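You operate a simulated robot arm through the tools that you are given. There is no shell and no other tool.

You are at the controls of a simulated robot arm. One attempt, no reset.

## Task
Put things in order on the long bench top. At the end: the yellow track brush stands on top of the teal dusting pad; the grey profile cap stands on top of the green drive (marked "THIRD"); the teal brush stands on top of the orange drive (marked "FIFTH"); the red knob is in the blue bowl; whatever was shut is shut again. Leave all else as you found it, and nothing knocked over.

Only the result counts: the job must be done as asked and must still hold three seconds after the hand-in. Knocking over, shifting, dropping, spilling or breaking anything else fails it. Lids that push on must go on centred and level and be pressed home; caps that screw on are set level and turned clockwise until they are tight.

## Robot
A 7-joint arm with a two-finger parallel gripper, fixed in place. Base frame: the origin is on the floor under the middle of its stand, x ahead of it, y to its left, z up; the work surface is at about z = 850. Readings come in mm, rad, newtons and seconds.
With the tool pointing down near the work surface it reaches from about 240 to 680 mm from the base axis. Its first joint turns from -1.152 to 1.152 rad. Payload 2.4 kg.
The tool frame sits at the grasp point between the pads (the TCP): z along the fingers, y along the line on which they close. The tips reach 30 mm beyond it. Largest opening 94 mm; finger width 28, thickness 10; the body of the gripper, 50 by 96 mm, starts 55 mm behind the TCP.
Orientation is told as [roll, pitch, yaw] about the base's x, y, z axes, in that order, counted from this pose: with the fingers straight down and closing along the base's y, the tool's x points along the base's -x, its y along +y and its z along -z.

## Interface
- The arm moves only by the tool send_rows. Its argument "rows" is a list of rows, each an object of numbers (a shift or turn left out is 0, a gripper value left out holds the last): "rx", "ry", "rz": the turn, a rotation vector about the tool's x, y, z in rad; "dx", "dy", "dz": the shift along the tool's x, y, z in mm; "claw": the gripper command, from -1 (shut) to 1 (fully open), values between in proportion. In form: [{"rx": .., "ry": .., "rz": .., "dx": .., "dy": .., "dz": .., "claw": ..}, ...]. A call has 1 to 20 rows; each row is the pose to reach, as a shift and turn from the pose commanded when the call began, along the tool's axes at that moment. A row lasts 0.2 s, in which the tool goes at most 50 mm and 0.15 rad; a call with a longer step from one row to the next is refused whole, and so is a gripper value outside its range. A pose out of reach is approached as far as the arm can. The call stops where the force on the tool passes 40 N (or 10 N more than at its start, if that is more) or the arm is blocked; 0.2 s more then pass. Each finger travels about 153 mm/s and halts on what it meets, pressing with about 31 N; the grip force reading is that of the motor and also rises with nothing between the fingers. The clock runs only during rows and for 0.2 s after the last one: add rows that repeat a pose to give the fingers time. The reply holds the time, the measured pose of the TCP, the force on the tool along the base axes, the opening and the grip force, in the units named above and with some noise, with the torque about the TCP (base axes, N m) and any sound that the robot's microphone picked up.
- Cameras (640 x 400 px; columns grow to the right, rows downward): "scene" is fixed at [28.6, 462.7, 1454.1]; the picture's right is [-0.86, -0.51, 0.00], its down [-0.24, 0.41, -0.88] and it looks along [0.45, -0.75, -0.48] (base axes); focal length 327 px, centre (320, 200). "wrist" rides on the gripper at [76, 14, -102] in the tool frame; the picture's right is [-0.18, 0.98, 0.00], its down [-0.75, -0.14, -0.64] and it looks along [-0.63, -0.12, 0.77] (tool axes); focal length 243 px, centre (320, 200). There is no depth. A picture from a camera that has moved, and an enlarged one, comes with that camera's place and axes in the base frame and with its lens.
- get_image(camera): a new picture of that camera. The clock stands still meanwhile.
- enlarge(camera, box): a new picture of the part [left, top, right, bottom] of that camera's present view, enlarged. The clock stands still meanwhile.
- finish_job(): hands the job in; it is judged then, once.

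Nothing tells you positions but the pictures and the camera data. Unless the task says otherwise, let go and move clear before handing in.

The tools are called after "Request:" by a JSON object that holds its "op" and its "data". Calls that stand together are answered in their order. send_rows: Moves the arm, as the interface text tells. Its arguments: {"type":"object","properties":{"rows":{"type":"array","items":{"type":"object","properties":{"rx":{"type":"number"},"ry":{"type":"number"},"rz":{"type":"number"},"dx":{"type":"number"},"dy":{"type":"number"},"dz":{"type":"number"},"claw":{"type":"number"}}}}},"required":["rows"]} The other tools are called the same way: get_image (camera) takes a picture; enlarge (camera, box) takes an enlarged picture of a part of a camera's view; finish_job () hands the job in.

At the start:

```text
time: 0.0
eef_pos: [429.7, -121.8, 1114.4]
tcp_rot: [-0.001, -0.001, -0.001]
contact_force: [0.0, 0.1, 0.1]
ft_torque: [0.0, -0.02, -0.01]
gripper_width: 93.9
finger_force: 0.1
```

scene: 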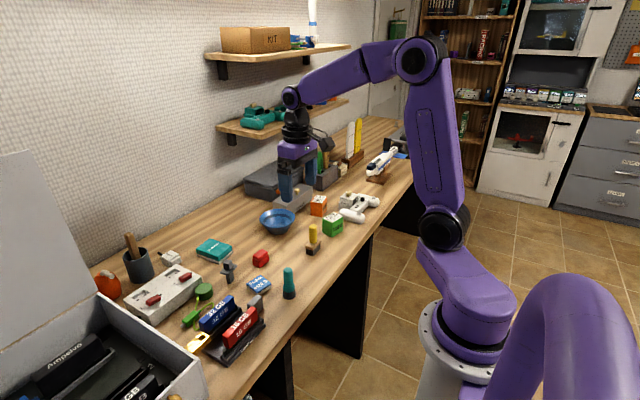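
wrist: 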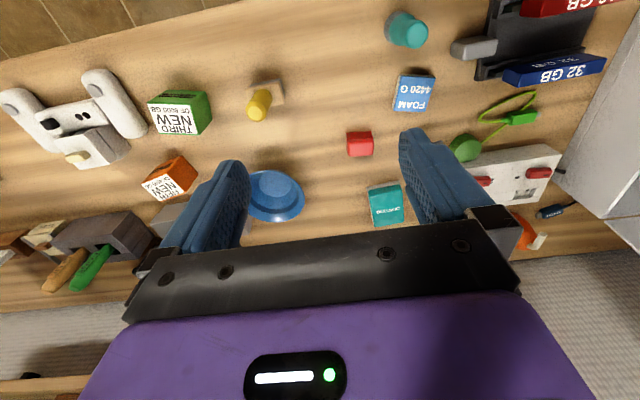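

I see a bench with a blue bowl, green and orange cubes (drives), a yellow brush, a teal brush, a red piece and a teal pad. I'll look closer before moving anything.

Request:
{"op": "enlarge", "data": {"camera": "scene", "box": [80, 180, 400, 380]}}

Request:
{"op": "enlarge", "data": {"camera": "scene", "box": [230, 170, 390, 270]}}

Request:
{"op": "enlarge", "data": {"camera": "wrist", "box": [320, 0, 640, 250]}}

Request:
{"op": "enlarge", "data": {"camera": "wrist", "box": [0, 50, 320, 300]}}

Request:
{"op": "enlarge", "data": {"camera": "scene", "box": [80, 230, 240, 330]}}

Request:
{"op": "enlarge", "data": {"camera": "scene", "box": [170, 240, 330, 340]}}

```text
2.00 times, centred on (240, 280) of scene
camera zoom: at [28.6, 462.7, 1454.1], right [-0.86, -0.51, 0.0], down [-0.24, 0.41, -0.88], along [0.45, -0.75, -0.48], focal length 653 px, centre (480, 40)
```

zoom: 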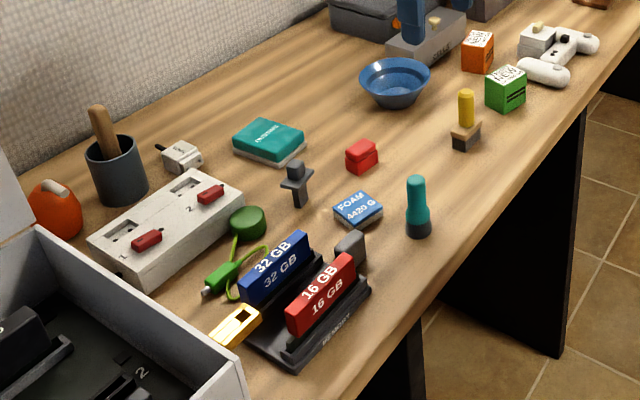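

```text
4.00 times, centred on (310, 220) of scene
camera zoom: at [28.6, 462.7, 1454.1], right [-0.86, -0.51, 0.0], down [-0.24, 0.41, -0.88], along [0.45, -0.75, -0.48], focal length 1307 px, centre (360, 120)
```

zoom: 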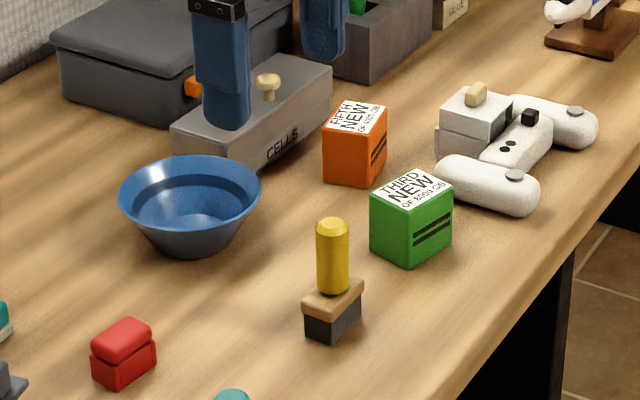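

```text
1.60 times, centred on (480, 125) of wrist
camera zoom: at [353.2, -108.5, 1217.9], right [0.18, 0.98, 0.0], down [0.75, -0.14, 0.64], along [0.63, -0.12, -0.77], focal length 388 px, centre (64, 320)
```

zoom: 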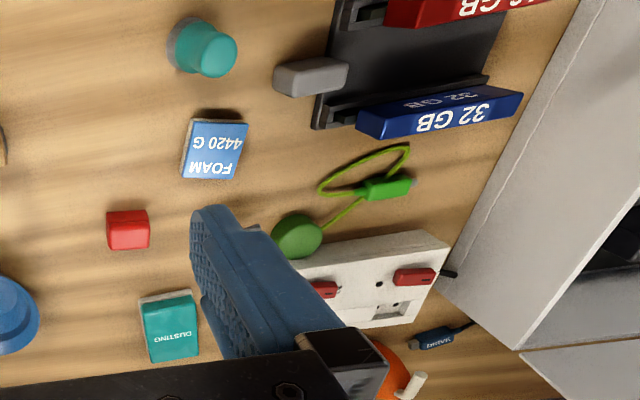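

```text
1.60 times, centred on (160, 175) of wrist
camera zoom: at [353.2, -108.5, 1217.9], right [0.18, 0.98, 0.0], down [0.75, -0.14, 0.64], along [0.63, -0.12, -0.77], focal length 388 px, centre (576, 240)
```

zoom: 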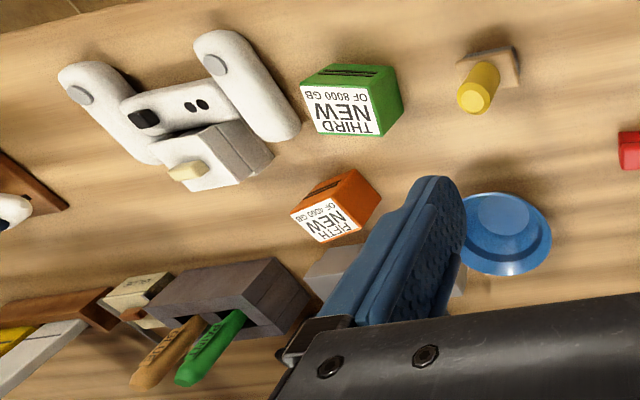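

```text
4.00 times, centred on (160, 280) of scene
camera zoom: at [28.6, 462.7, 1454.1], right [-0.86, -0.51, 0.0], down [-0.24, 0.41, -0.88], along [0.45, -0.75, -0.48], focal length 1307 px, centre (960, -120)
```

zoom: 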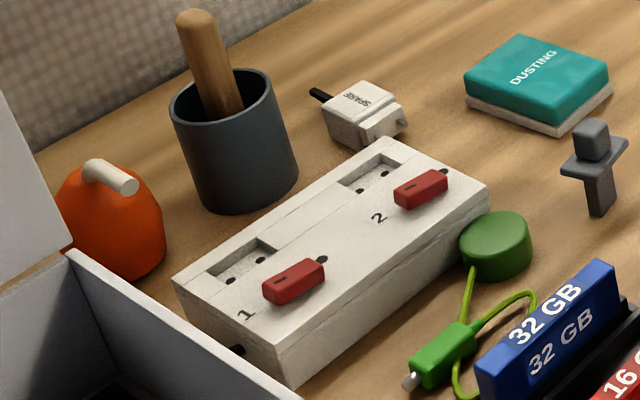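

```text
4.00 times, centred on (250, 290) of scene
camera zoom: at [28.6, 462.7, 1454.1], right [-0.86, -0.51, 0.0], down [-0.24, 0.41, -0.88], along [0.45, -0.75, -0.48], focal length 1307 px, centre (600, -160)
```

zoom: 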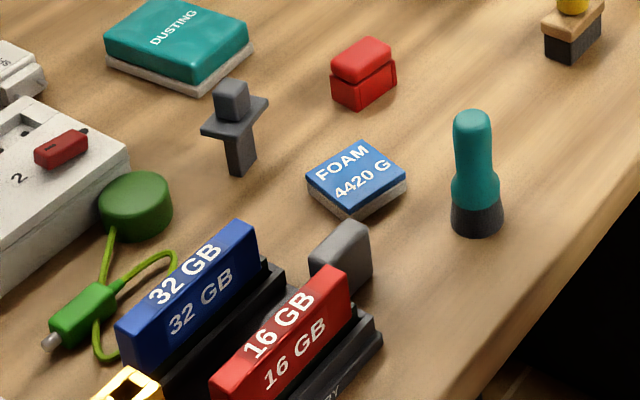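

The red piece, T-shaped grey piece, teal pad and both brushes are roughly located. I'm moving the hand back and toward the T-shaped piece so the wrist camera can see it clearly.

Request:
{"op": "send_rows", "data": {"rows": [{"dx": 25, "dy": 28, "dz": 16}, {"dx": 50, "dy": 56, "dz": 32}, {"dx": 75, "dy": 84, "dz": 48}, {"dx": 100, "dy": 112, "dz": 64}, {"dx": 100, "dy": 112, "dz": 64}]}}

Request:
{"op": "get_image", "data": {"camera": "wrist"}}

Request:
{"op": "enlarge", "data": {"camera": "wrist", "box": [220, 0, 540, 200]}}

Request:
{"op": "get_image", "data": {"camera": "scene"}}

```text
time: 1.2
eef_pos: [328.2, -9.5, 1048.6]
tcp_rot: [0.001, -0.001, 0.0]
contact_force: [-0.5, 0.1, 0.1]
ft_torque: [-0.02, 0.01, 0.0]
gripper_width: 94.0
finger_force: 0.1
```

```text
taken
camera wrist: at [251.8, 4.0, 1151.6], right [0.18, 0.98, 0.0], down [0.75, -0.14, 0.64], along [0.63, -0.12, -0.77], focal length 243 px, centre (320, 200)
```

wrist: 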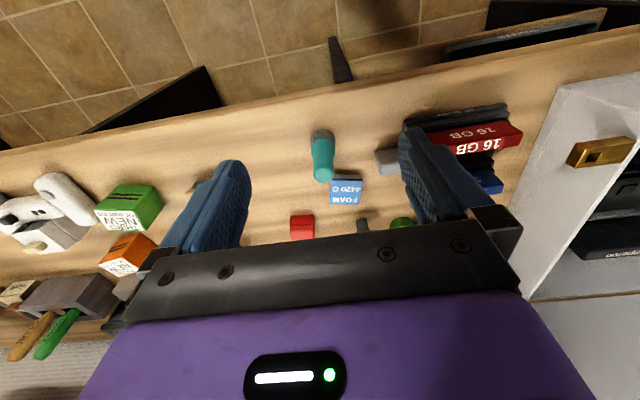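

```text
2.00 times, centred on (380, 100) of wrist
camera zoom: at [251.8, 4.0, 1151.6], right [0.18, 0.98, 0.0], down [0.75, -0.14, 0.64], along [0.63, -0.12, -0.77], focal length 485 px, centre (200, 400)
```

zoom: 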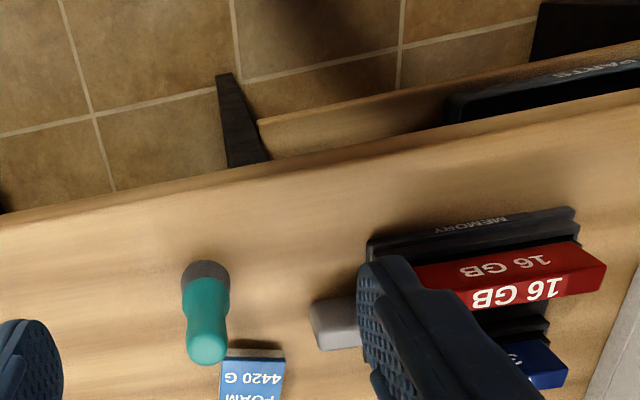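

```text
taken
```

scene: 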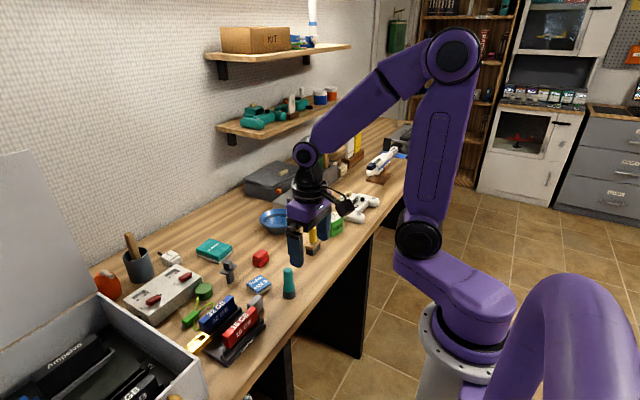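

The first shift went the wrong way: objects close under the camera show best. I'm moving out over the back of the bench to see the grey T-piece, pad and red piece from above.

Request:
{"op": "send_rows", "data": {"rows": [{"dx": -45}, {"dx": -90}, {"dx": -135}, {"dx": -180}, {"dx": -225}, {"dx": -255}, {"dx": -255}]}}

Request:
{"op": "get_image", "data": {"camera": "wrist"}}

Request:
{"op": "enlarge", "data": {"camera": "wrist", "box": [200, 0, 520, 200]}}

```text
time: 2.8
eef_pos: [582.8, -10.2, 1052.9]
tcp_rot: [0.001, 0.0, 0.002]
contact_force: [0.0, 0.6, 0.1]
ft_torque: [-0.01, 0.0, 0.0]
gripper_width: 94.2
finger_force: 0.1
```

```text
taken
camera wrist: at [506.8, 4.4, 1155.7], right [0.18, 0.98, 0.0], down [0.75, -0.14, 0.64], along [0.63, -0.12, -0.77], focal length 243 px, centre (320, 200)
```

wrist: 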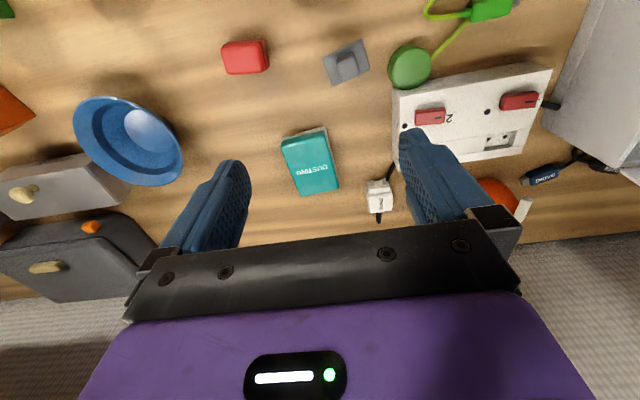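

```text
2.00 times, centred on (360, 100) of wrist
camera zoom: at [506.8, 4.4, 1155.7], right [0.18, 0.98, 0.0], down [0.75, -0.14, 0.64], along [0.63, -0.12, -0.77], focal length 485 px, centre (240, 400)
```

zoom: 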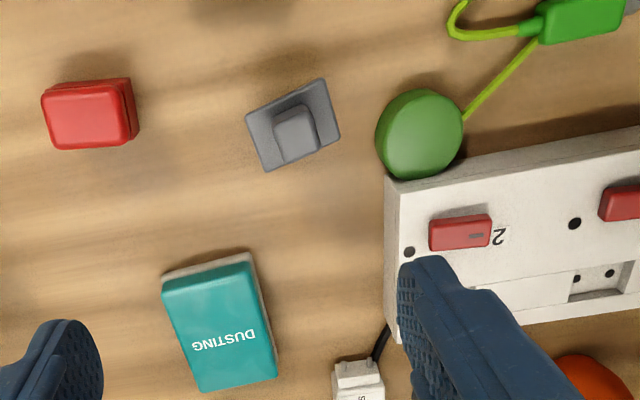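

The T-shaped grey piece stands near (561, 22), about 65 mm tall; pad near (678, −40). Next I check the other grey block beside the memory rack and the closed boxes.

Request:
{"op": "send_rows", "data": {"rows": [{"dx": 25, "dy": 20}, {"dx": 55, "dy": 45, "dz": 10}, {"dx": 90, "dy": 70, "dz": 20}, {"dx": 90, "dy": 70, "dz": 20}]}}

Request:
{"op": "get_image", "data": {"camera": "wrist"}}

Request:
{"op": "enlarge", "data": {"camera": "wrist", "box": [200, 0, 520, 200]}}

Request:
{"op": "enlarge", "data": {"camera": "scene", "box": [170, 270, 290, 345]}}

Request:
{"op": "enlarge", "data": {"camera": "scene", "box": [200, 90, 440, 240]}}

Request:
{"op": "enlarge", "data": {"camera": "scene", "box": [0, 260, 220, 400]}}

```text
time: 3.8
eef_pos: [495.5, 58.9, 1032.7]
tcp_rot: [0.001, 0.0, 0.001]
contact_force: [-1.1, 1.0, 0.5]
ft_torque: [-0.01, 0.01, -0.03]
gripper_width: 94.0
finger_force: 0.0
```

```text
taken
camera wrist: at [418.9, 72.9, 1135.8], right [0.18, 0.98, 0.0], down [0.75, -0.14, 0.64], along [0.63, -0.12, -0.77], focal length 243 px, centre (320, 200)
```

wrist: 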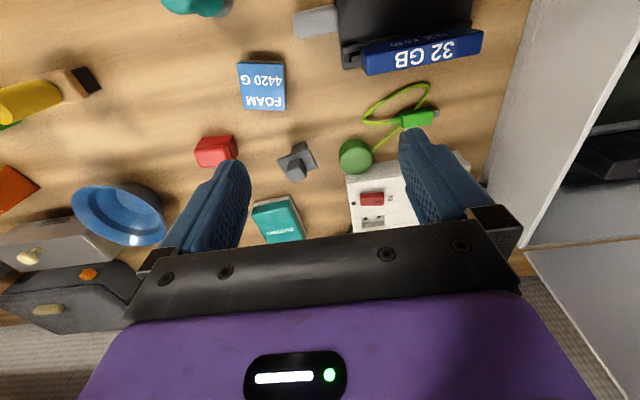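

```text
2.00 times, centred on (360, 100) of wrist
camera zoom: at [418.9, 72.9, 1135.8], right [0.18, 0.98, 0.0], down [0.75, -0.14, 0.64], along [0.63, -0.12, -0.77], focal length 485 px, centre (240, 400)
```

zoom: 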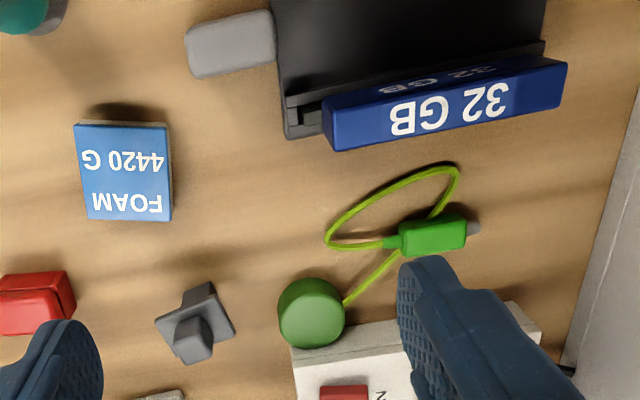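

```text
5.33 times, centred on (230, 308) of scene
camera zoom: at [28.6, 462.7, 1454.1], right [-0.86, -0.51, 0.0], down [-0.24, 0.41, -0.88], along [0.45, -0.75, -0.48], focal length 1742 px, centre (800, -373)
```

zoom: 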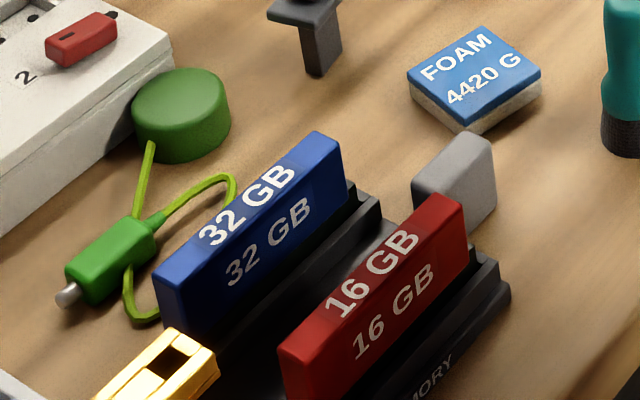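

```text
2.67 times, centred on (320, 165) of scene
camera zoom: at [28.6, 462.7, 1454.1], right [-0.86, -0.51, 0.0], down [-0.24, 0.41, -0.88], along [0.45, -0.75, -0.48], focal length 871 px, centre (320, 293)
```

zoom: 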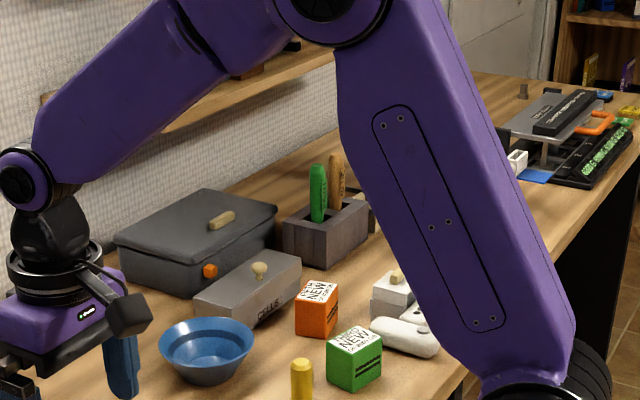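

```text
2.86 times, centred on (110, 330) of scene
camera zoom: at [28.6, 462.7, 1454.1], right [-0.86, -0.51, 0.0], down [-0.24, 0.41, -0.88], along [0.45, -0.75, -0.48], focal length 933 px, centre (920, -171)
```

zoom: 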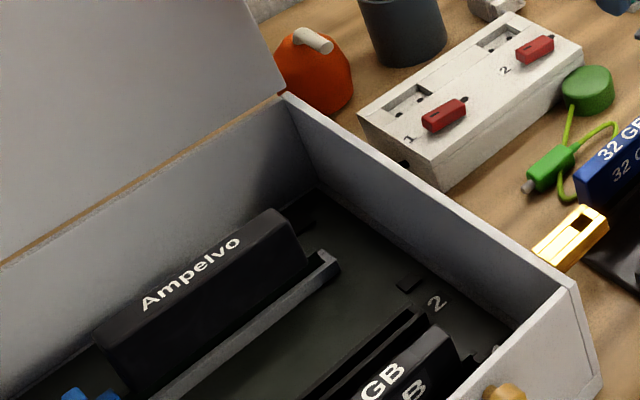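

The T-shaped grey piece with the plug, flange and grip must be the profile cap; the light-grey block by the rack is just a block. The pad is near the reach limit, so next I test reach over the pad and view it from there.

Request:
{"op": "send_rows", "data": {"rows": [{"dx": -45, "dy": -25, "dz": 0}, {"dx": -90, "dy": -50, "dz": 0}, {"dx": -135, "dy": -75, "dz": 0}, {"dx": -180, "dy": -99, "dz": 0}, {"dx": -180, "dy": -99, "dz": 30}, {"dx": -180, "dy": -99, "dz": 30}, {"dx": -180, "dy": -99, "dz": 30}]}}

Request:
{"op": "get_image", "data": {"camera": "wrist"}}

Request:
{"op": "enlarge", "data": {"camera": "wrist", "box": [160, 0, 480, 200]}}

Request:
{"op": "send_rows", "data": {"rows": [{"dx": 0}]}}

Request:
{"op": "get_image", "data": {"camera": "scene"}}

```text
refused: row 1 steps farther than a row can; nothing moved
```

```text
taken
camera wrist: at [418.9, 72.9, 1135.8], right [0.18, 0.98, 0.0], down [0.75, -0.14, 0.64], along [0.63, -0.12, -0.77], focal length 243 px, centre (320, 200)
```

wrist: 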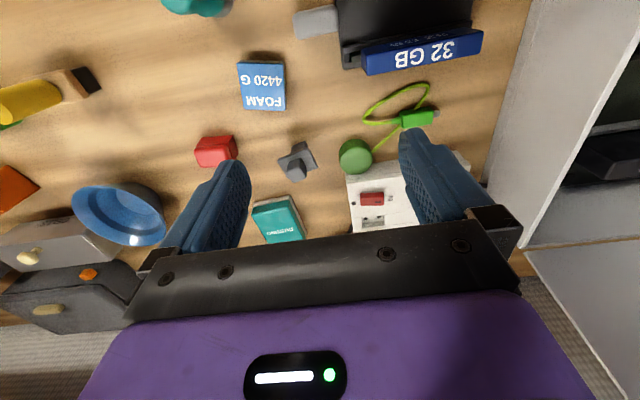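

```text
2.00 times, centred on (320, 100) of wrist
camera zoom: at [418.9, 72.9, 1135.8], right [0.18, 0.98, 0.0], down [0.75, -0.14, 0.64], along [0.63, -0.12, -0.77], focal length 485 px, centre (320, 400)
```

zoom: 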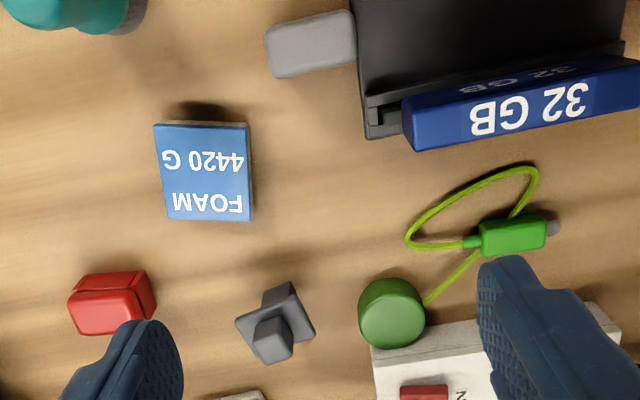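

```text
time: 4.2
eef_pos: [495.7, 58.3, 1032.2]
tcp_rot: [0.0, -0.001, 0.001]
contact_force: [0.5, -0.1, 0.0]
ft_torque: [-0.03, 0.0, 0.01]
gripper_width: 94.0
finger_force: 0.1
```

```text
taken
```

scene: 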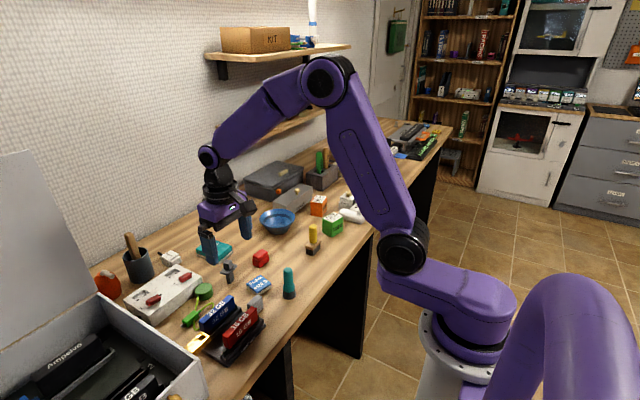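

That step was a touch too long; nothing moved. Resending the move over the teal pad with shorter steps.

Request:
{"op": "send_rows", "data": {"rows": [{"dx": -36, "dy": -20}, {"dx": -72, "dy": -40}, {"dx": -108, "dy": -60}, {"dx": -144, "dy": -80}, {"dx": -180, "dy": -99}, {"dx": -180, "dy": -99, "dz": 30}, {"dx": -180, "dy": -99, "dz": 30}, {"dx": -180, "dy": -99, "dz": 30}]}}

Request:
{"op": "get_image", "data": {"camera": "wrist"}}

Request:
{"op": "enlarge", "data": {"camera": "wrist", "box": [160, 0, 480, 200]}}

```text
time: 6.0
eef_pos: [675.2, -38.1, 1002.6]
tcp_rot: [-0.001, 0.0, -0.001]
contact_force: [0.5, -0.3, 0.6]
ft_torque: [0.0, 0.02, 0.0]
gripper_width: 93.9
finger_force: 0.0
```

```text
taken
camera wrist: at [598.6, -24.7, 1106.6], right [0.18, 0.98, 0.0], down [0.75, -0.14, 0.64], along [0.63, -0.12, -0.77], focal length 243 px, centre (320, 200)
```

wrist: 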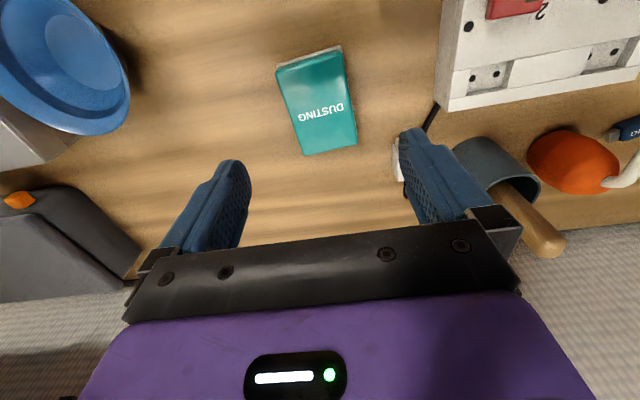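

```text
2.00 times, centred on (320, 100) of wrist
camera zoom: at [598.6, -24.7, 1106.6], right [0.18, 0.98, 0.0], down [0.75, -0.14, 0.64], along [0.63, -0.12, -0.77], focal length 485 px, centre (320, 400)
```

zoom: 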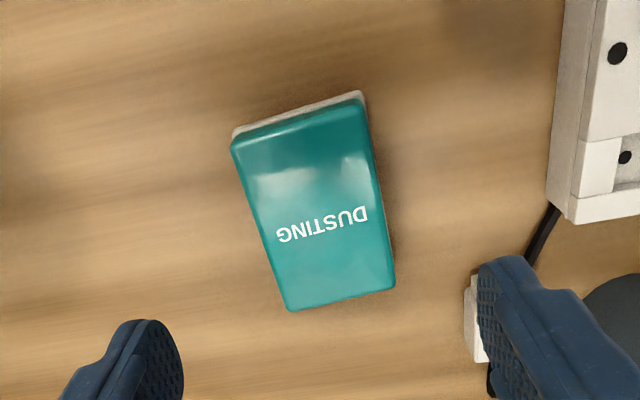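

Reach over the pad is fine, and the pad is centred near (682, −40), about 58 × 85 mm with its top near z 872. Next I hover over the yellow brush to measure it.

Request:
{"op": "send_rows", "data": {"rows": [{"dx": 33, "dy": -23, "dz": -20}, {"dx": 66, "dy": -47, "dz": -38}, {"dx": 99, "dy": -70, "dz": -38}, {"dx": 132, "dy": -94, "dz": -38}, {"dx": 165, "dy": -118, "dz": -38}, {"dx": 198, "dy": -142, "dz": -38}, {"dx": 229, "dy": -164, "dz": -38}, {"dx": 229, "dy": -164, "dz": -38}]}}

Request:
{"op": "get_image", "data": {"camera": "wrist"}}

Request:
{"op": "enlarge", "data": {"camera": "wrist", "box": [240, 60, 400, 160]}}

Request:
{"op": "get_image", "data": {"camera": "scene"}}

```text
time: 7.8
eef_pos: [441.9, -204.9, 1038.9]
tcp_rot: [0.0, -0.001, 0.001]
contact_force: [0.2, -0.1, -0.2]
ft_torque: [-0.02, 0.01, -0.01]
gripper_width: 93.9
finger_force: 0.0
```

```text
taken
camera wrist: at [365.5, -190.3, 1142.5], right [0.18, 0.98, 0.0], down [0.75, -0.14, 0.64], along [0.63, -0.12, -0.77], focal length 243 px, centre (320, 200)
```

wrist: 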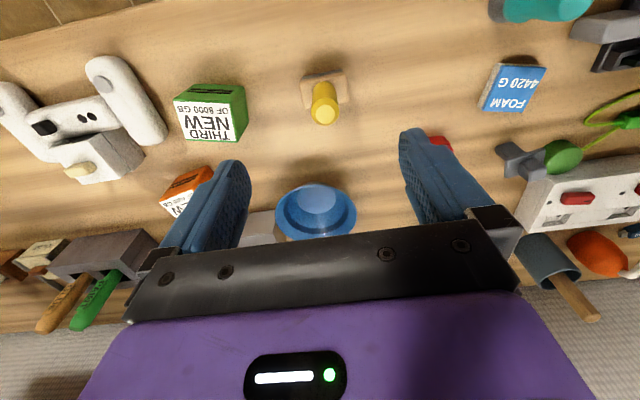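

```text
4.00 times, centred on (320, 110) of wrist
camera zoom: at [365.5, -190.3, 1142.5], right [0.18, 0.98, 0.0], down [0.75, -0.14, 0.64], along [0.63, -0.12, -0.77], focal length 970 px, centre (320, 560)
```

zoom: 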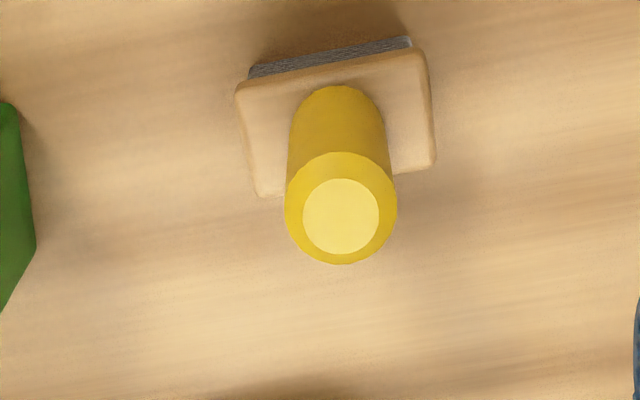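

```text
taken
```

scene: 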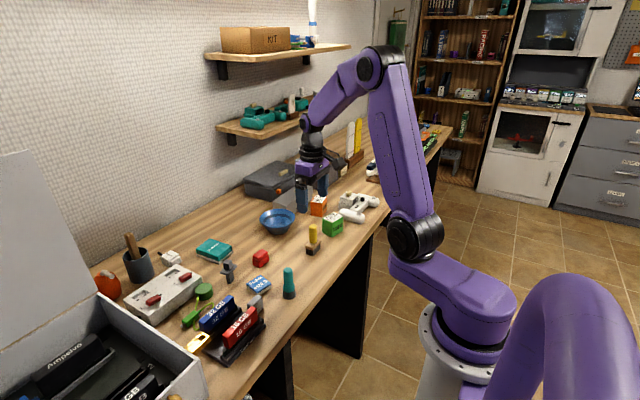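

Yellow brush: handle axis at about (441, −200), top near z 938, block 28 × 47 mm lying along y. I lower around the handle in stages.

Request:
{"op": "send_rows", "data": {"rows": [{"dx": 0.6, "dy": 4.9, "dz": 30}, {"dx": 0.6, "dy": 4.9, "dz": 60}, {"dx": 0.6, "dy": 4.9, "dz": 75}, {"dx": 0.6, "dy": 4.9, "dz": 75}]}}

Request:
{"op": "get_image", "data": {"camera": "wrist"}}

```text
time: 8.8
eef_pos: [443.5, -199.6, 962.4]
tcp_rot: [0.001, 0.0, 0.002]
contact_force: [-0.5, -0.7, 0.5]
ft_torque: [0.0, -0.01, -0.01]
gripper_width: 94.0
finger_force: 0.2
```

```text
taken
camera wrist: at [367.7, -185.1, 1066.1], right [0.18, 0.98, 0.0], down [0.75, -0.14, 0.64], along [0.63, -0.12, -0.77], focal length 243 px, centre (320, 200)
```

wrist: 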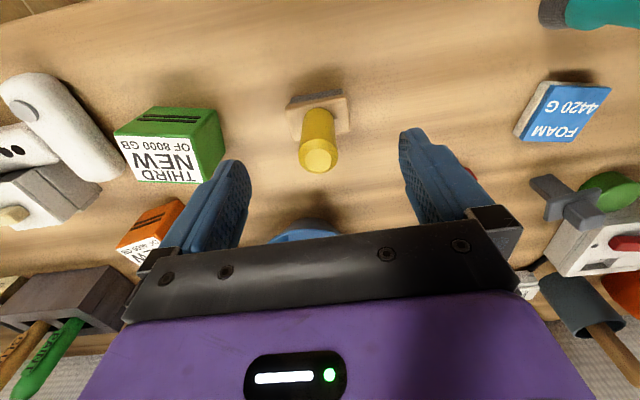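

The handle sits centred between the fingers. I lower to grip height and close.

Request:
{"op": "send_rows", "data": {"rows": [{"dx": 2.5, "dz": 22}, {"dx": 2.5, "dz": 44}, {"dx": 2.5, "dz": 44}, {"dx": 2.5, "dz": 44, "claw": -1}, {"dx": 2.5, "dz": 44, "claw": -1}, {"dx": 2.5, "dz": 44, "claw": -1}]}}

Request:
{"op": "get_image", "data": {"camera": "wrist"}}

Request:
{"op": "enlarge", "data": {"camera": "scene", "box": [250, 190, 370, 265]}}

```text
time: 10.2
eef_pos: [442.6, -199.8, 917.9]
tcp_rot: [0.0, 0.001, 0.0]
contact_force: [0.1, 0.0, -0.4]
ft_torque: [-0.01, 0.03, -0.02]
gripper_width: 23.0
finger_force: 31.4
```

```text
taken
camera wrist: at [365.5, -185.5, 1021.1], right [0.18, 0.98, 0.0], down [0.75, -0.14, 0.64], along [0.63, -0.12, -0.77], focal length 243 px, centre (320, 200)
```

wrist: 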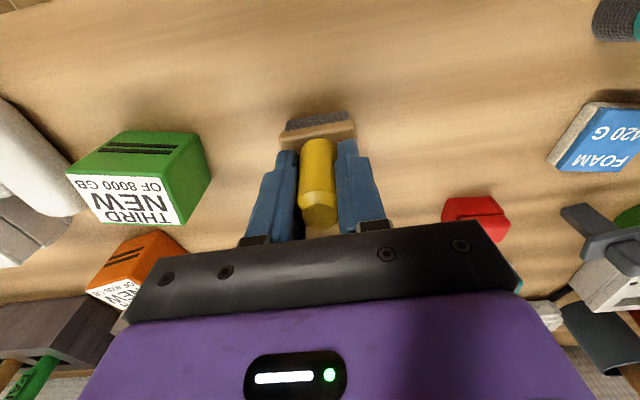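

```text
5.33 times, centred on (310, 228) of scene
camera zoom: at [28.6, 462.7, 1454.1], right [-0.86, -0.51, 0.0], down [-0.24, 0.41, -0.88], along [0.45, -0.75, -0.48], focal length 1742 px, centre (373, 53)
```

zoom: 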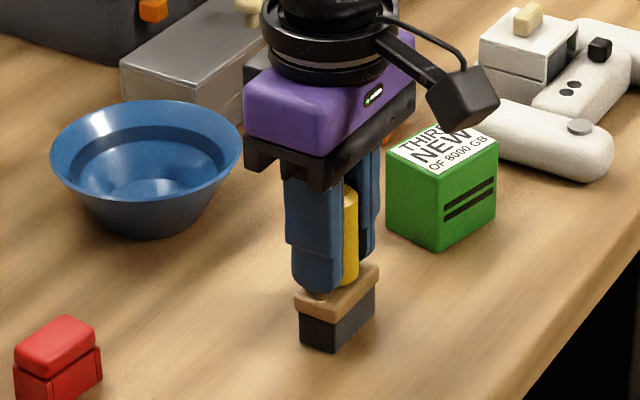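

The yellow brush is held (opening 23 mm). I lift it and carry it high towards the pad.

Request:
{"op": "send_rows", "data": {"rows": [{"dz": -20}, {"dz": -50}, {"dz": -90}, {"dz": -125}, {"dx": -35, "dy": 24, "dz": -125}, {"dx": -70, "dy": 48, "dz": -125}, {"dx": -105, "dy": 72, "dz": -125}, {"dx": -140, "dy": 96, "dz": -125}, {"dx": -175, "dy": 120, "dz": -125}, {"dx": -210, "dy": 144, "dz": -125}, {"dx": -233, "dy": 160, "dz": -125}, {"dx": -233, "dy": 160, "dz": -125}]}}

Request:
{"op": "get_image", "data": {"camera": "wrist"}}

```text
time: 12.8
eef_pos: [675.4, -38.8, 1046.6]
tcp_rot: [0.0, 0.001, 0.001]
contact_force: [0.0, -0.8, -0.8]
ft_torque: [-0.02, -0.02, 0.01]
gripper_width: 22.9
finger_force: 30.8
```

```text
taken
camera wrist: at [598.5, -24.4, 1149.1], right [0.18, 0.98, 0.0], down [0.75, -0.14, 0.64], along [0.63, -0.12, -0.77], focal length 243 px, centre (320, 200)
```

wrist: 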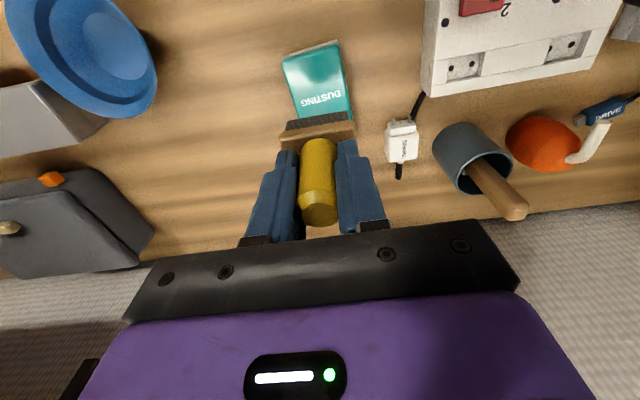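

The brush hangs straight and the pad is below. I now turn the brush so its long side follows the pad's long side.

Request:
{"op": "send_rows", "data": {"rows": [{"rz": 0.148}, {"rz": 0.296}, {"rz": 0.444}, {"rz": 0.592}, {"rz": 0.74}, {"rz": 0.888}, {"rz": 1.036}, {"rz": 1.184}, {"rz": 1.332}, {"rz": 1.48}, {"rz": 1.48}]}}

Request:
{"op": "get_image", "data": {"camera": "wrist"}}

Request:
{"op": "get_image", "data": {"camera": "scene"}}

```text
time: 15.2
eef_pos: [674.4, -38.8, 1045.1]
tcp_rot: [0.001, 0.0, -1.482]
contact_force: [0.3, -0.1, -1.3]
ft_torque: [-0.01, -0.05, 0.0]
gripper_width: 22.7
finger_force: 30.9
```

```text
taken
camera wrist: at [681.8, 38.3, 1148.3], right [1.0, -0.1, 0.0], down [-0.07, -0.76, 0.64], along [-0.06, -0.64, -0.77], focal length 243 px, centre (320, 200)
```

wrist: 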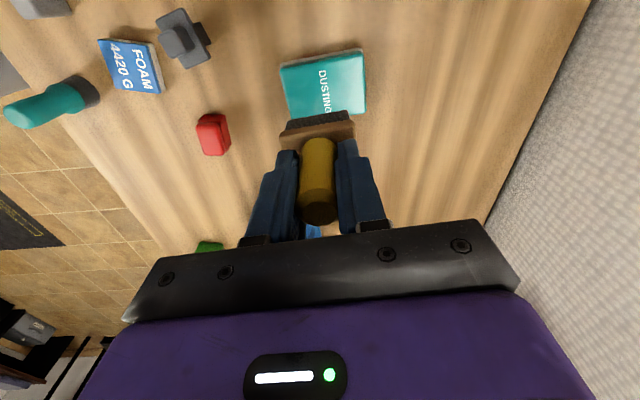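

```text
taken
```

scene: 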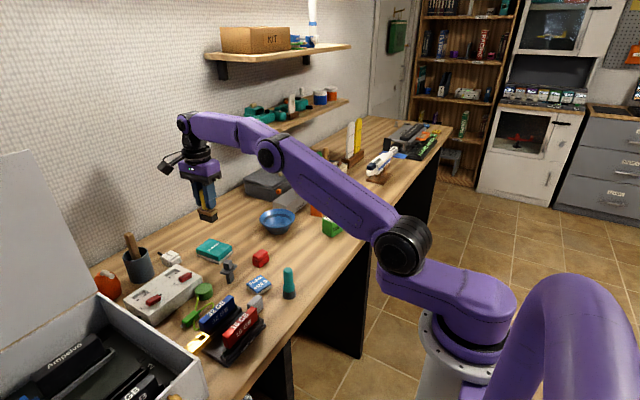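

Turned to −1.48 rad as wanted. I shift over the pad centre and come down to just above it.

Request:
{"op": "send_rows", "data": {"rows": [{"dx": -3.4, "dy": 5.3, "dz": 10}, {"dx": -3.4, "dy": 5.3, "dz": 40}, {"dx": -3.4, "dy": 5.3, "dz": 70}, {"dx": -3.4, "dy": 5.3, "dz": 90}, {"dx": -3.4, "dy": 5.3, "dz": 90}, {"dx": -3.4, "dy": 5.3, "dz": 90}]}}

Request:
{"op": "get_image", "data": {"camera": "wrist"}}

Request:
{"op": "enlarge", "data": {"camera": "scene", "box": [150, 190, 270, 265]}}

```text
time: 16.6
eef_pos: [681.9, -42.9, 951.9]
tcp_rot: [0.0, -0.001, -1.48]
contact_force: [0.1, 0.1, -0.6]
ft_torque: [-0.02, 0.01, 0.0]
gripper_width: 22.7
finger_force: 31.2
```

```text
taken
camera wrist: at [688.1, 33.9, 1056.2], right [1.0, -0.09, 0.0], down [-0.07, -0.76, 0.64], along [-0.06, -0.64, -0.77], focal length 243 px, centre (320, 200)
```

wrist: 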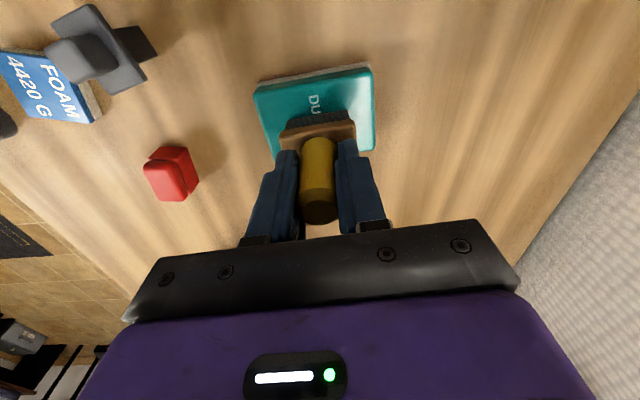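

```text
5.33 times, centred on (210, 228) of scene
camera zoom: at [28.7, 462.7, 1454.1], right [-0.86, -0.51, 0.0], down [-0.24, 0.41, -0.88], along [0.45, -0.75, -0.48], focal length 1742 px, centre (907, 53)
```

zoom: 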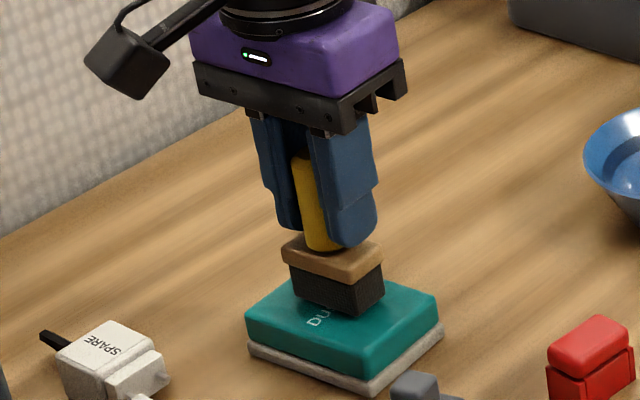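

The brush hovers about 12 mm above the pad, centred within a couple of millimetres. I lower gently and watch the force.

Request:
{"op": "send_rows", "data": {"rows": [{"dz": 3}, {"dz": 6}, {"dz": 8}, {"dz": 8}]}}

Request:
{"op": "enlarge", "data": {"camera": "scene", "box": [150, 190, 270, 265]}}

```text
time: 17.6
eef_pos: [681.6, -43.6, 948.4]
tcp_rot: [0.006, -0.003, -1.48]
contact_force: [-3.7, -1.7, 28.8]
ft_torque: [0.0, 0.59, 0.04]
gripper_width: 23.1
finger_force: 30.7
```

```text
5.33 times, centred on (210, 228) of scene
camera zoom: at [27.9, 462.7, 1454.1], right [-0.86, -0.51, 0.0], down [-0.24, 0.41, -0.88], along [0.45, -0.75, -0.48], focal length 1742 px, centre (907, 53)
```

zoom: 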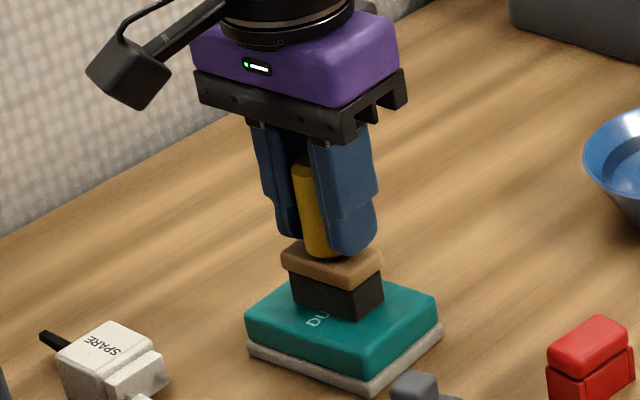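

The brush has touched the pad (about 29 N). I ease up a few millimetres so it rests lightly before letting go.

Request:
{"op": "send_rows", "data": {"rows": [{"dz": -2}, {"dz": -4}, {"dz": -4}]}}

```text
time: 18.4
eef_pos: [679.5, -42.6, 949.1]
tcp_rot: [-0.005, 0.001, -1.479]
contact_force: [-0.7, 0.1, -0.6]
ft_torque: [0.0, 0.04, 0.03]
gripper_width: 22.7
finger_force: 31.4
```

Nearly weightless contact now. I lower 1 mm and open the fingers partway, then rise straight up.

Request:
{"op": "send_rows", "data": {"rows": [{"dz": 1}, {"dz": 1.5}, {"dz": 1.5}, {"dz": 1.5, "claw": 0.1}, {"dz": 1.5, "claw": 0.1}, {"dz": 1.5, "claw": 0.1}]}}

Request:
{"op": "get_image", "data": {"camera": "wrist"}}

Request:
{"op": "enlarge", "data": {"camera": "scene", "box": [150, 190, 270, 265]}}

```text
time: 19.8
eef_pos: [679.4, -42.8, 948.8]
tcp_rot: [0.0, -0.001, -1.48]
contact_force: [-0.2, -0.3, -0.2]
ft_torque: [-0.02, 0.0, 0.0]
gripper_width: 51.7
finger_force: 0.1
```

```text
taken
camera wrist: at [687.3, 34.4, 1052.3], right [1.0, -0.09, 0.0], down [-0.07, -0.76, 0.64], along [-0.06, -0.64, -0.77], focal length 243 px, centre (320, 200)
```

wrist: 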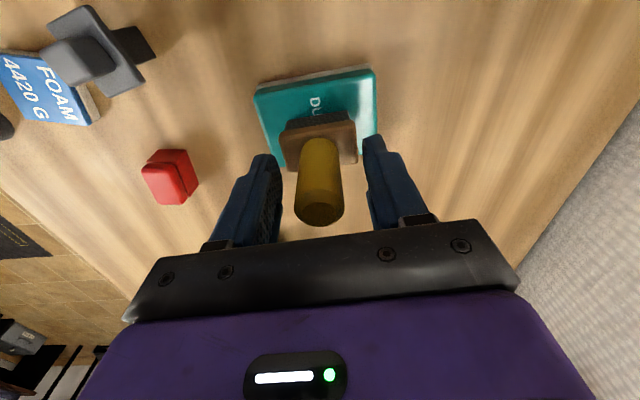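

```text
5.33 times, centred on (210, 228) of scene
camera zoom: at [28.6, 462.7, 1454.1], right [-0.86, -0.51, 0.0], down [-0.24, 0.41, -0.88], along [0.45, -0.75, -0.48], focal length 1742 px, centre (907, 53)
```

zoom: 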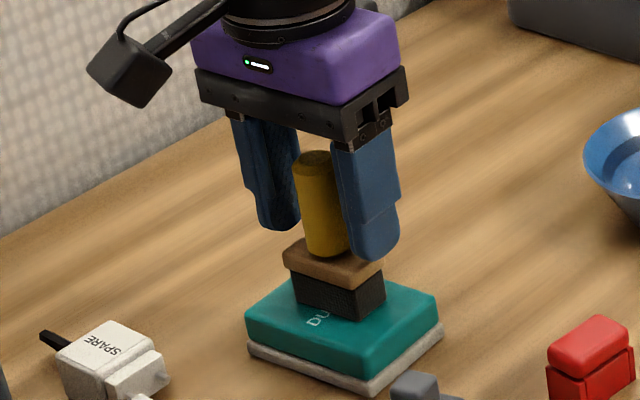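

The brush stands free on the pad. I rise straight up, then go over the red knob to measure it.

Request:
{"op": "send_rows", "data": {"rows": [{"dz": -20, "claw": 0.1}, {"dz": -55}, {"dz": -95}, {"dz": -110, "claw": 1}, {"dx": -7, "dy": -45, "dz": -105}, {"dx": -14, "dy": -90, "dz": -100}, {"dx": -21, "dy": -135, "dz": -90}, {"dx": -21.2, "dy": -142.5, "dz": -85}, {"dx": -21.2, "dy": -142.5, "dz": -85}]}}

Request:
{"op": "get_image", "data": {"camera": "wrist"}}

Request:
{"op": "enlarge", "data": {"camera": "wrist", "box": [240, 60, 400, 160]}}

Request:
{"op": "enlarge", "data": {"camera": "scene", "box": [150, 190, 270, 265]}}

```text
time: 21.8
eef_pos: [545.4, -75.1, 1033.1]
tcp_rot: [0.0, 0.001, -1.48]
contact_force: [-0.1, 0.0, -0.7]
ft_torque: [-0.05, 0.04, -0.03]
gripper_width: 93.8
finger_force: 0.0
out of reach, approached as far as the arm can: row 4
```

```text
taken
camera wrist: at [551.2, 1.6, 1136.2], right [1.0, -0.09, 0.0], down [-0.07, -0.76, 0.64], along [-0.06, -0.64, -0.77], focal length 243 px, centre (320, 200)
```

wrist: 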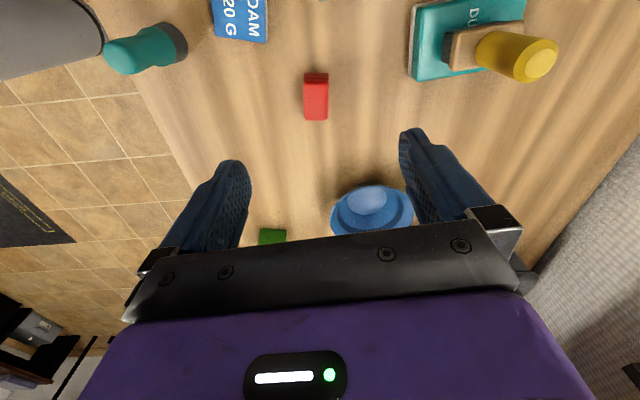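

```text
4.00 times, centred on (320, 110) of wrist
camera zoom: at [551.2, 1.6, 1136.2], right [1.0, -0.09, 0.0], down [-0.07, -0.76, 0.64], along [-0.06, -0.64, -0.77], focal length 970 px, centre (320, 560)
```

zoom: 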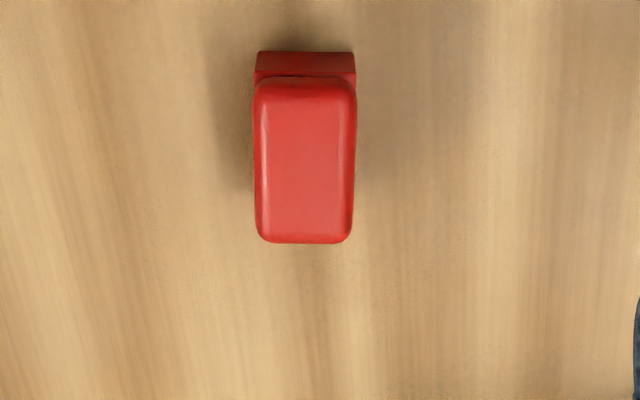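

```text
5.33 times, centred on (210, 228) of scene
camera zoom: at [28.6, 462.7, 1454.1], right [-0.86, -0.51, 0.0], down [-0.24, 0.41, -0.88], along [0.45, -0.75, -0.48], focal length 1742 px, centre (907, 53)
```

zoom: 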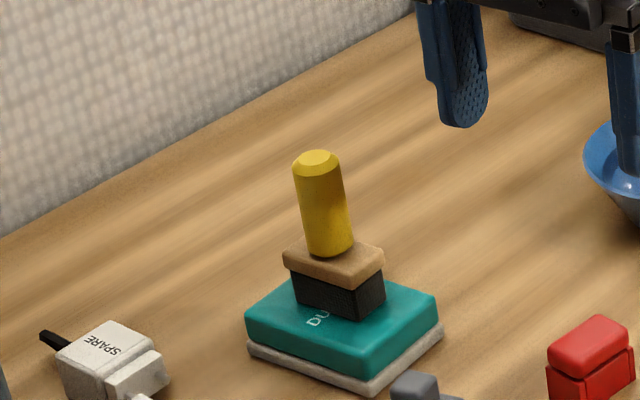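

The yellow brush stands well. The red knob is at about (540, −77), 24 × 39 mm; I align the fingers to its short side and come lower.

Request:
{"op": "send_rows", "data": {"rows": [{"dx": -1.6, "dy": -5.3, "rz": 0.1, "dz": 30}, {"dx": -1.6, "dy": -5.3, "rz": 0.194, "dz": 65}, {"dx": -1.6, "dy": -5.3, "rz": 0.194, "dz": 85}, {"dx": -1.6, "dy": -5.3, "rz": 0.194, "dz": 85}]}}

Request:
{"op": "get_image", "data": {"camera": "wrist"}}

Request:
{"op": "enlarge", "data": {"camera": "wrist", "box": [240, 80, 400, 180]}}

```text
time: 22.8
eef_pos: [537.8, -77.9, 949.5]
tcp_rot: [0.0, -0.002, -1.675]
contact_force: [-0.1, -0.1, -0.2]
ft_torque: [-0.01, -0.02, -0.02]
gripper_width: 94.0
finger_force: 0.0
```

```text
taken
camera wrist: at [559.4, -3.3, 1052.4], right [0.96, -0.28, 0.0], down [-0.22, -0.74, 0.64], along [-0.18, -0.62, -0.77], focal length 243 px, centre (320, 200)
```

wrist: 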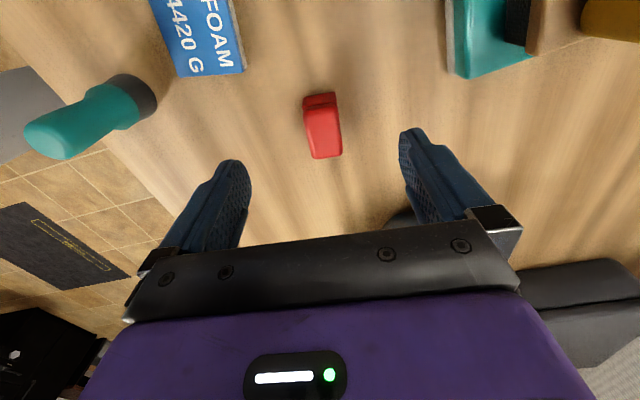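

```text
4.00 times, centred on (320, 130) of wrist
camera zoom: at [559.4, -3.3, 1052.4], right [0.96, -0.28, 0.0], down [-0.22, -0.74, 0.64], along [-0.18, -0.62, -0.77], focal length 970 px, centre (320, 480)
```

zoom: 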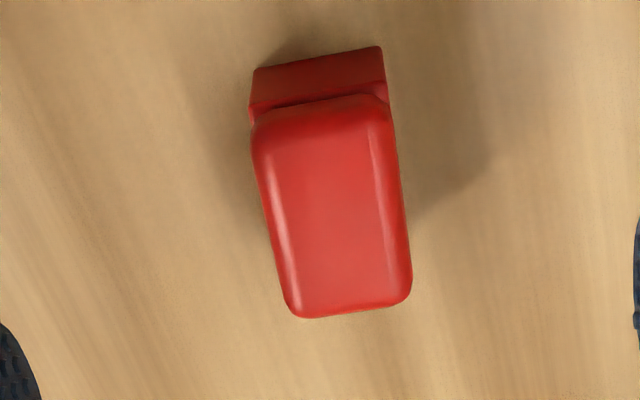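

The knob is well centred. I make a small correction, lower to grip the upper block and close.

Request:
{"op": "send_rows", "data": {"rows": [{"dx": 1.7, "dy": 2.7, "dz": 25, "rz": 0.02}, {"dx": 1.7, "dy": 2.7, "dz": 52, "rz": 0.02}, {"dx": 1.7, "dy": 2.7, "dz": 52, "rz": 0.02}, {"dx": 1.7, "dy": 2.7, "dz": 52, "rz": 0.02, "claw": -1}, {"dx": 1.7, "dy": 2.7, "dz": 52, "rz": 0.02, "claw": -1}, {"dx": 1.7, "dy": 2.7, "dz": 52, "rz": 0.02, "claw": -1}]}}

Request:
{"op": "get_image", "data": {"camera": "wrist"}}

Request:
{"op": "enlarge", "data": {"camera": "scene", "box": [200, 210, 320, 285]}}

```text
time: 24.2
eef_pos: [538.9, -76.8, 898.6]
tcp_rot: [0.0, 0.001, -1.692]
contact_force: [0.0, -0.3, 0.4]
ft_torque: [0.01, 0.0, 0.0]
gripper_width: 25.5
finger_force: 31.2
```

```text
taken
camera wrist: at [562.2, -2.3, 1000.9], right [0.95, -0.3, 0.0], down [-0.23, -0.73, 0.64], along [-0.19, -0.61, -0.77], focal length 243 px, centre (320, 200)
```

wrist: 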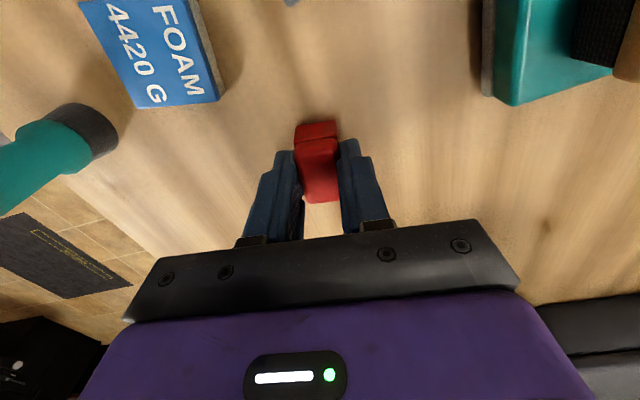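

```text
5.33 times, centred on (260, 248) of scene
camera zoom: at [28.6, 462.7, 1454.1], right [-0.86, -0.51, 0.0], down [-0.24, 0.41, -0.88], along [0.45, -0.75, -0.48], focal length 1742 px, centre (640, -53)
```

zoom: 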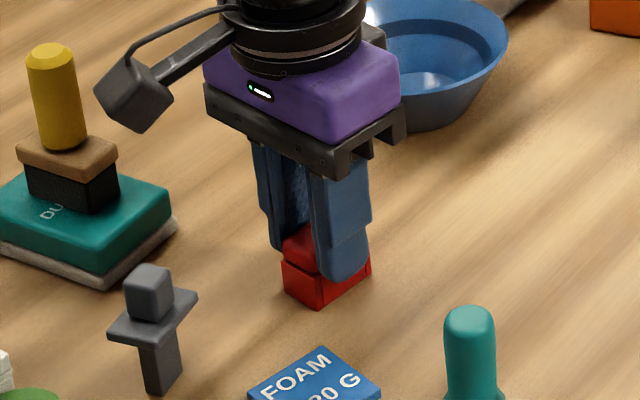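

The knob is gripped (25.5 mm). I lift it and carry it above the blue bowl.

Request:
{"op": "send_rows", "data": {"rows": [{"dz": -20}, {"dz": -60}, {"dz": -105}, {"dz": -145}, {"dx": -36, "dy": 20, "dz": -145}, {"dx": -72, "dy": 39, "dz": -145}, {"dx": -108, "dy": 59, "dz": -145}, {"dx": -144.5, "dy": 79, "dz": -145}, {"dx": -144.5, "dy": 79, "dz": -145}, {"dx": -144.5, "dy": 79, "dz": -145}]}}

Request:
{"op": "get_image", "data": {"camera": "wrist"}}

Request:
{"op": "enlarge", "data": {"camera": "wrist", "box": [200, 20, 440, 170]}}

```text
time: 26.4
eef_pos: [600.4, -227.7, 1043.2]
tcp_rot: [0.001, 0.0, -1.693]
contact_force: [-0.5, -0.7, 0.0]
ft_torque: [-0.03, -0.01, -0.02]
gripper_width: 25.2
finger_force: 31.6
```

```text
taken
camera wrist: at [622.9, -153.3, 1146.7], right [0.95, -0.3, 0.0], down [-0.23, -0.73, 0.64], along [-0.19, -0.61, -0.77], focal length 243 px, centre (320, 200)
```

wrist: 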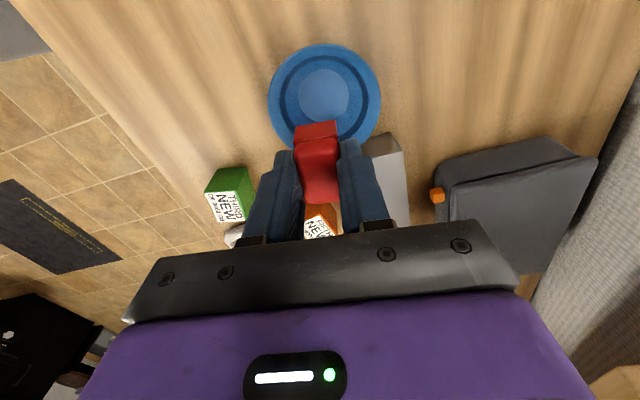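

```text
2.67 times, centred on (320, 95) of wrist
camera zoom: at [622.9, -153.3, 1146.7], right [0.95, -0.3, 0.0], down [-0.23, -0.73, 0.64], along [-0.19, -0.61, -0.77], focal length 647 px, centre (320, 480)
```

zoom: 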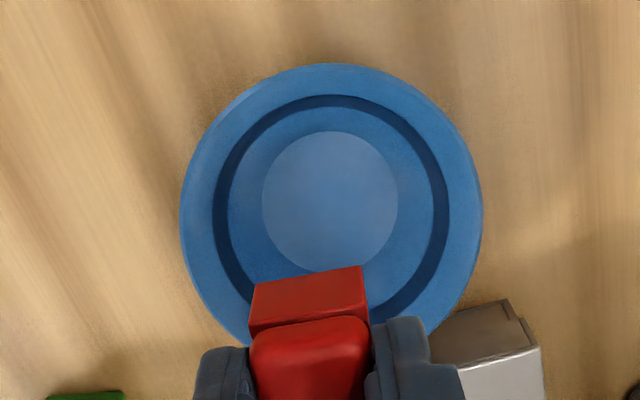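

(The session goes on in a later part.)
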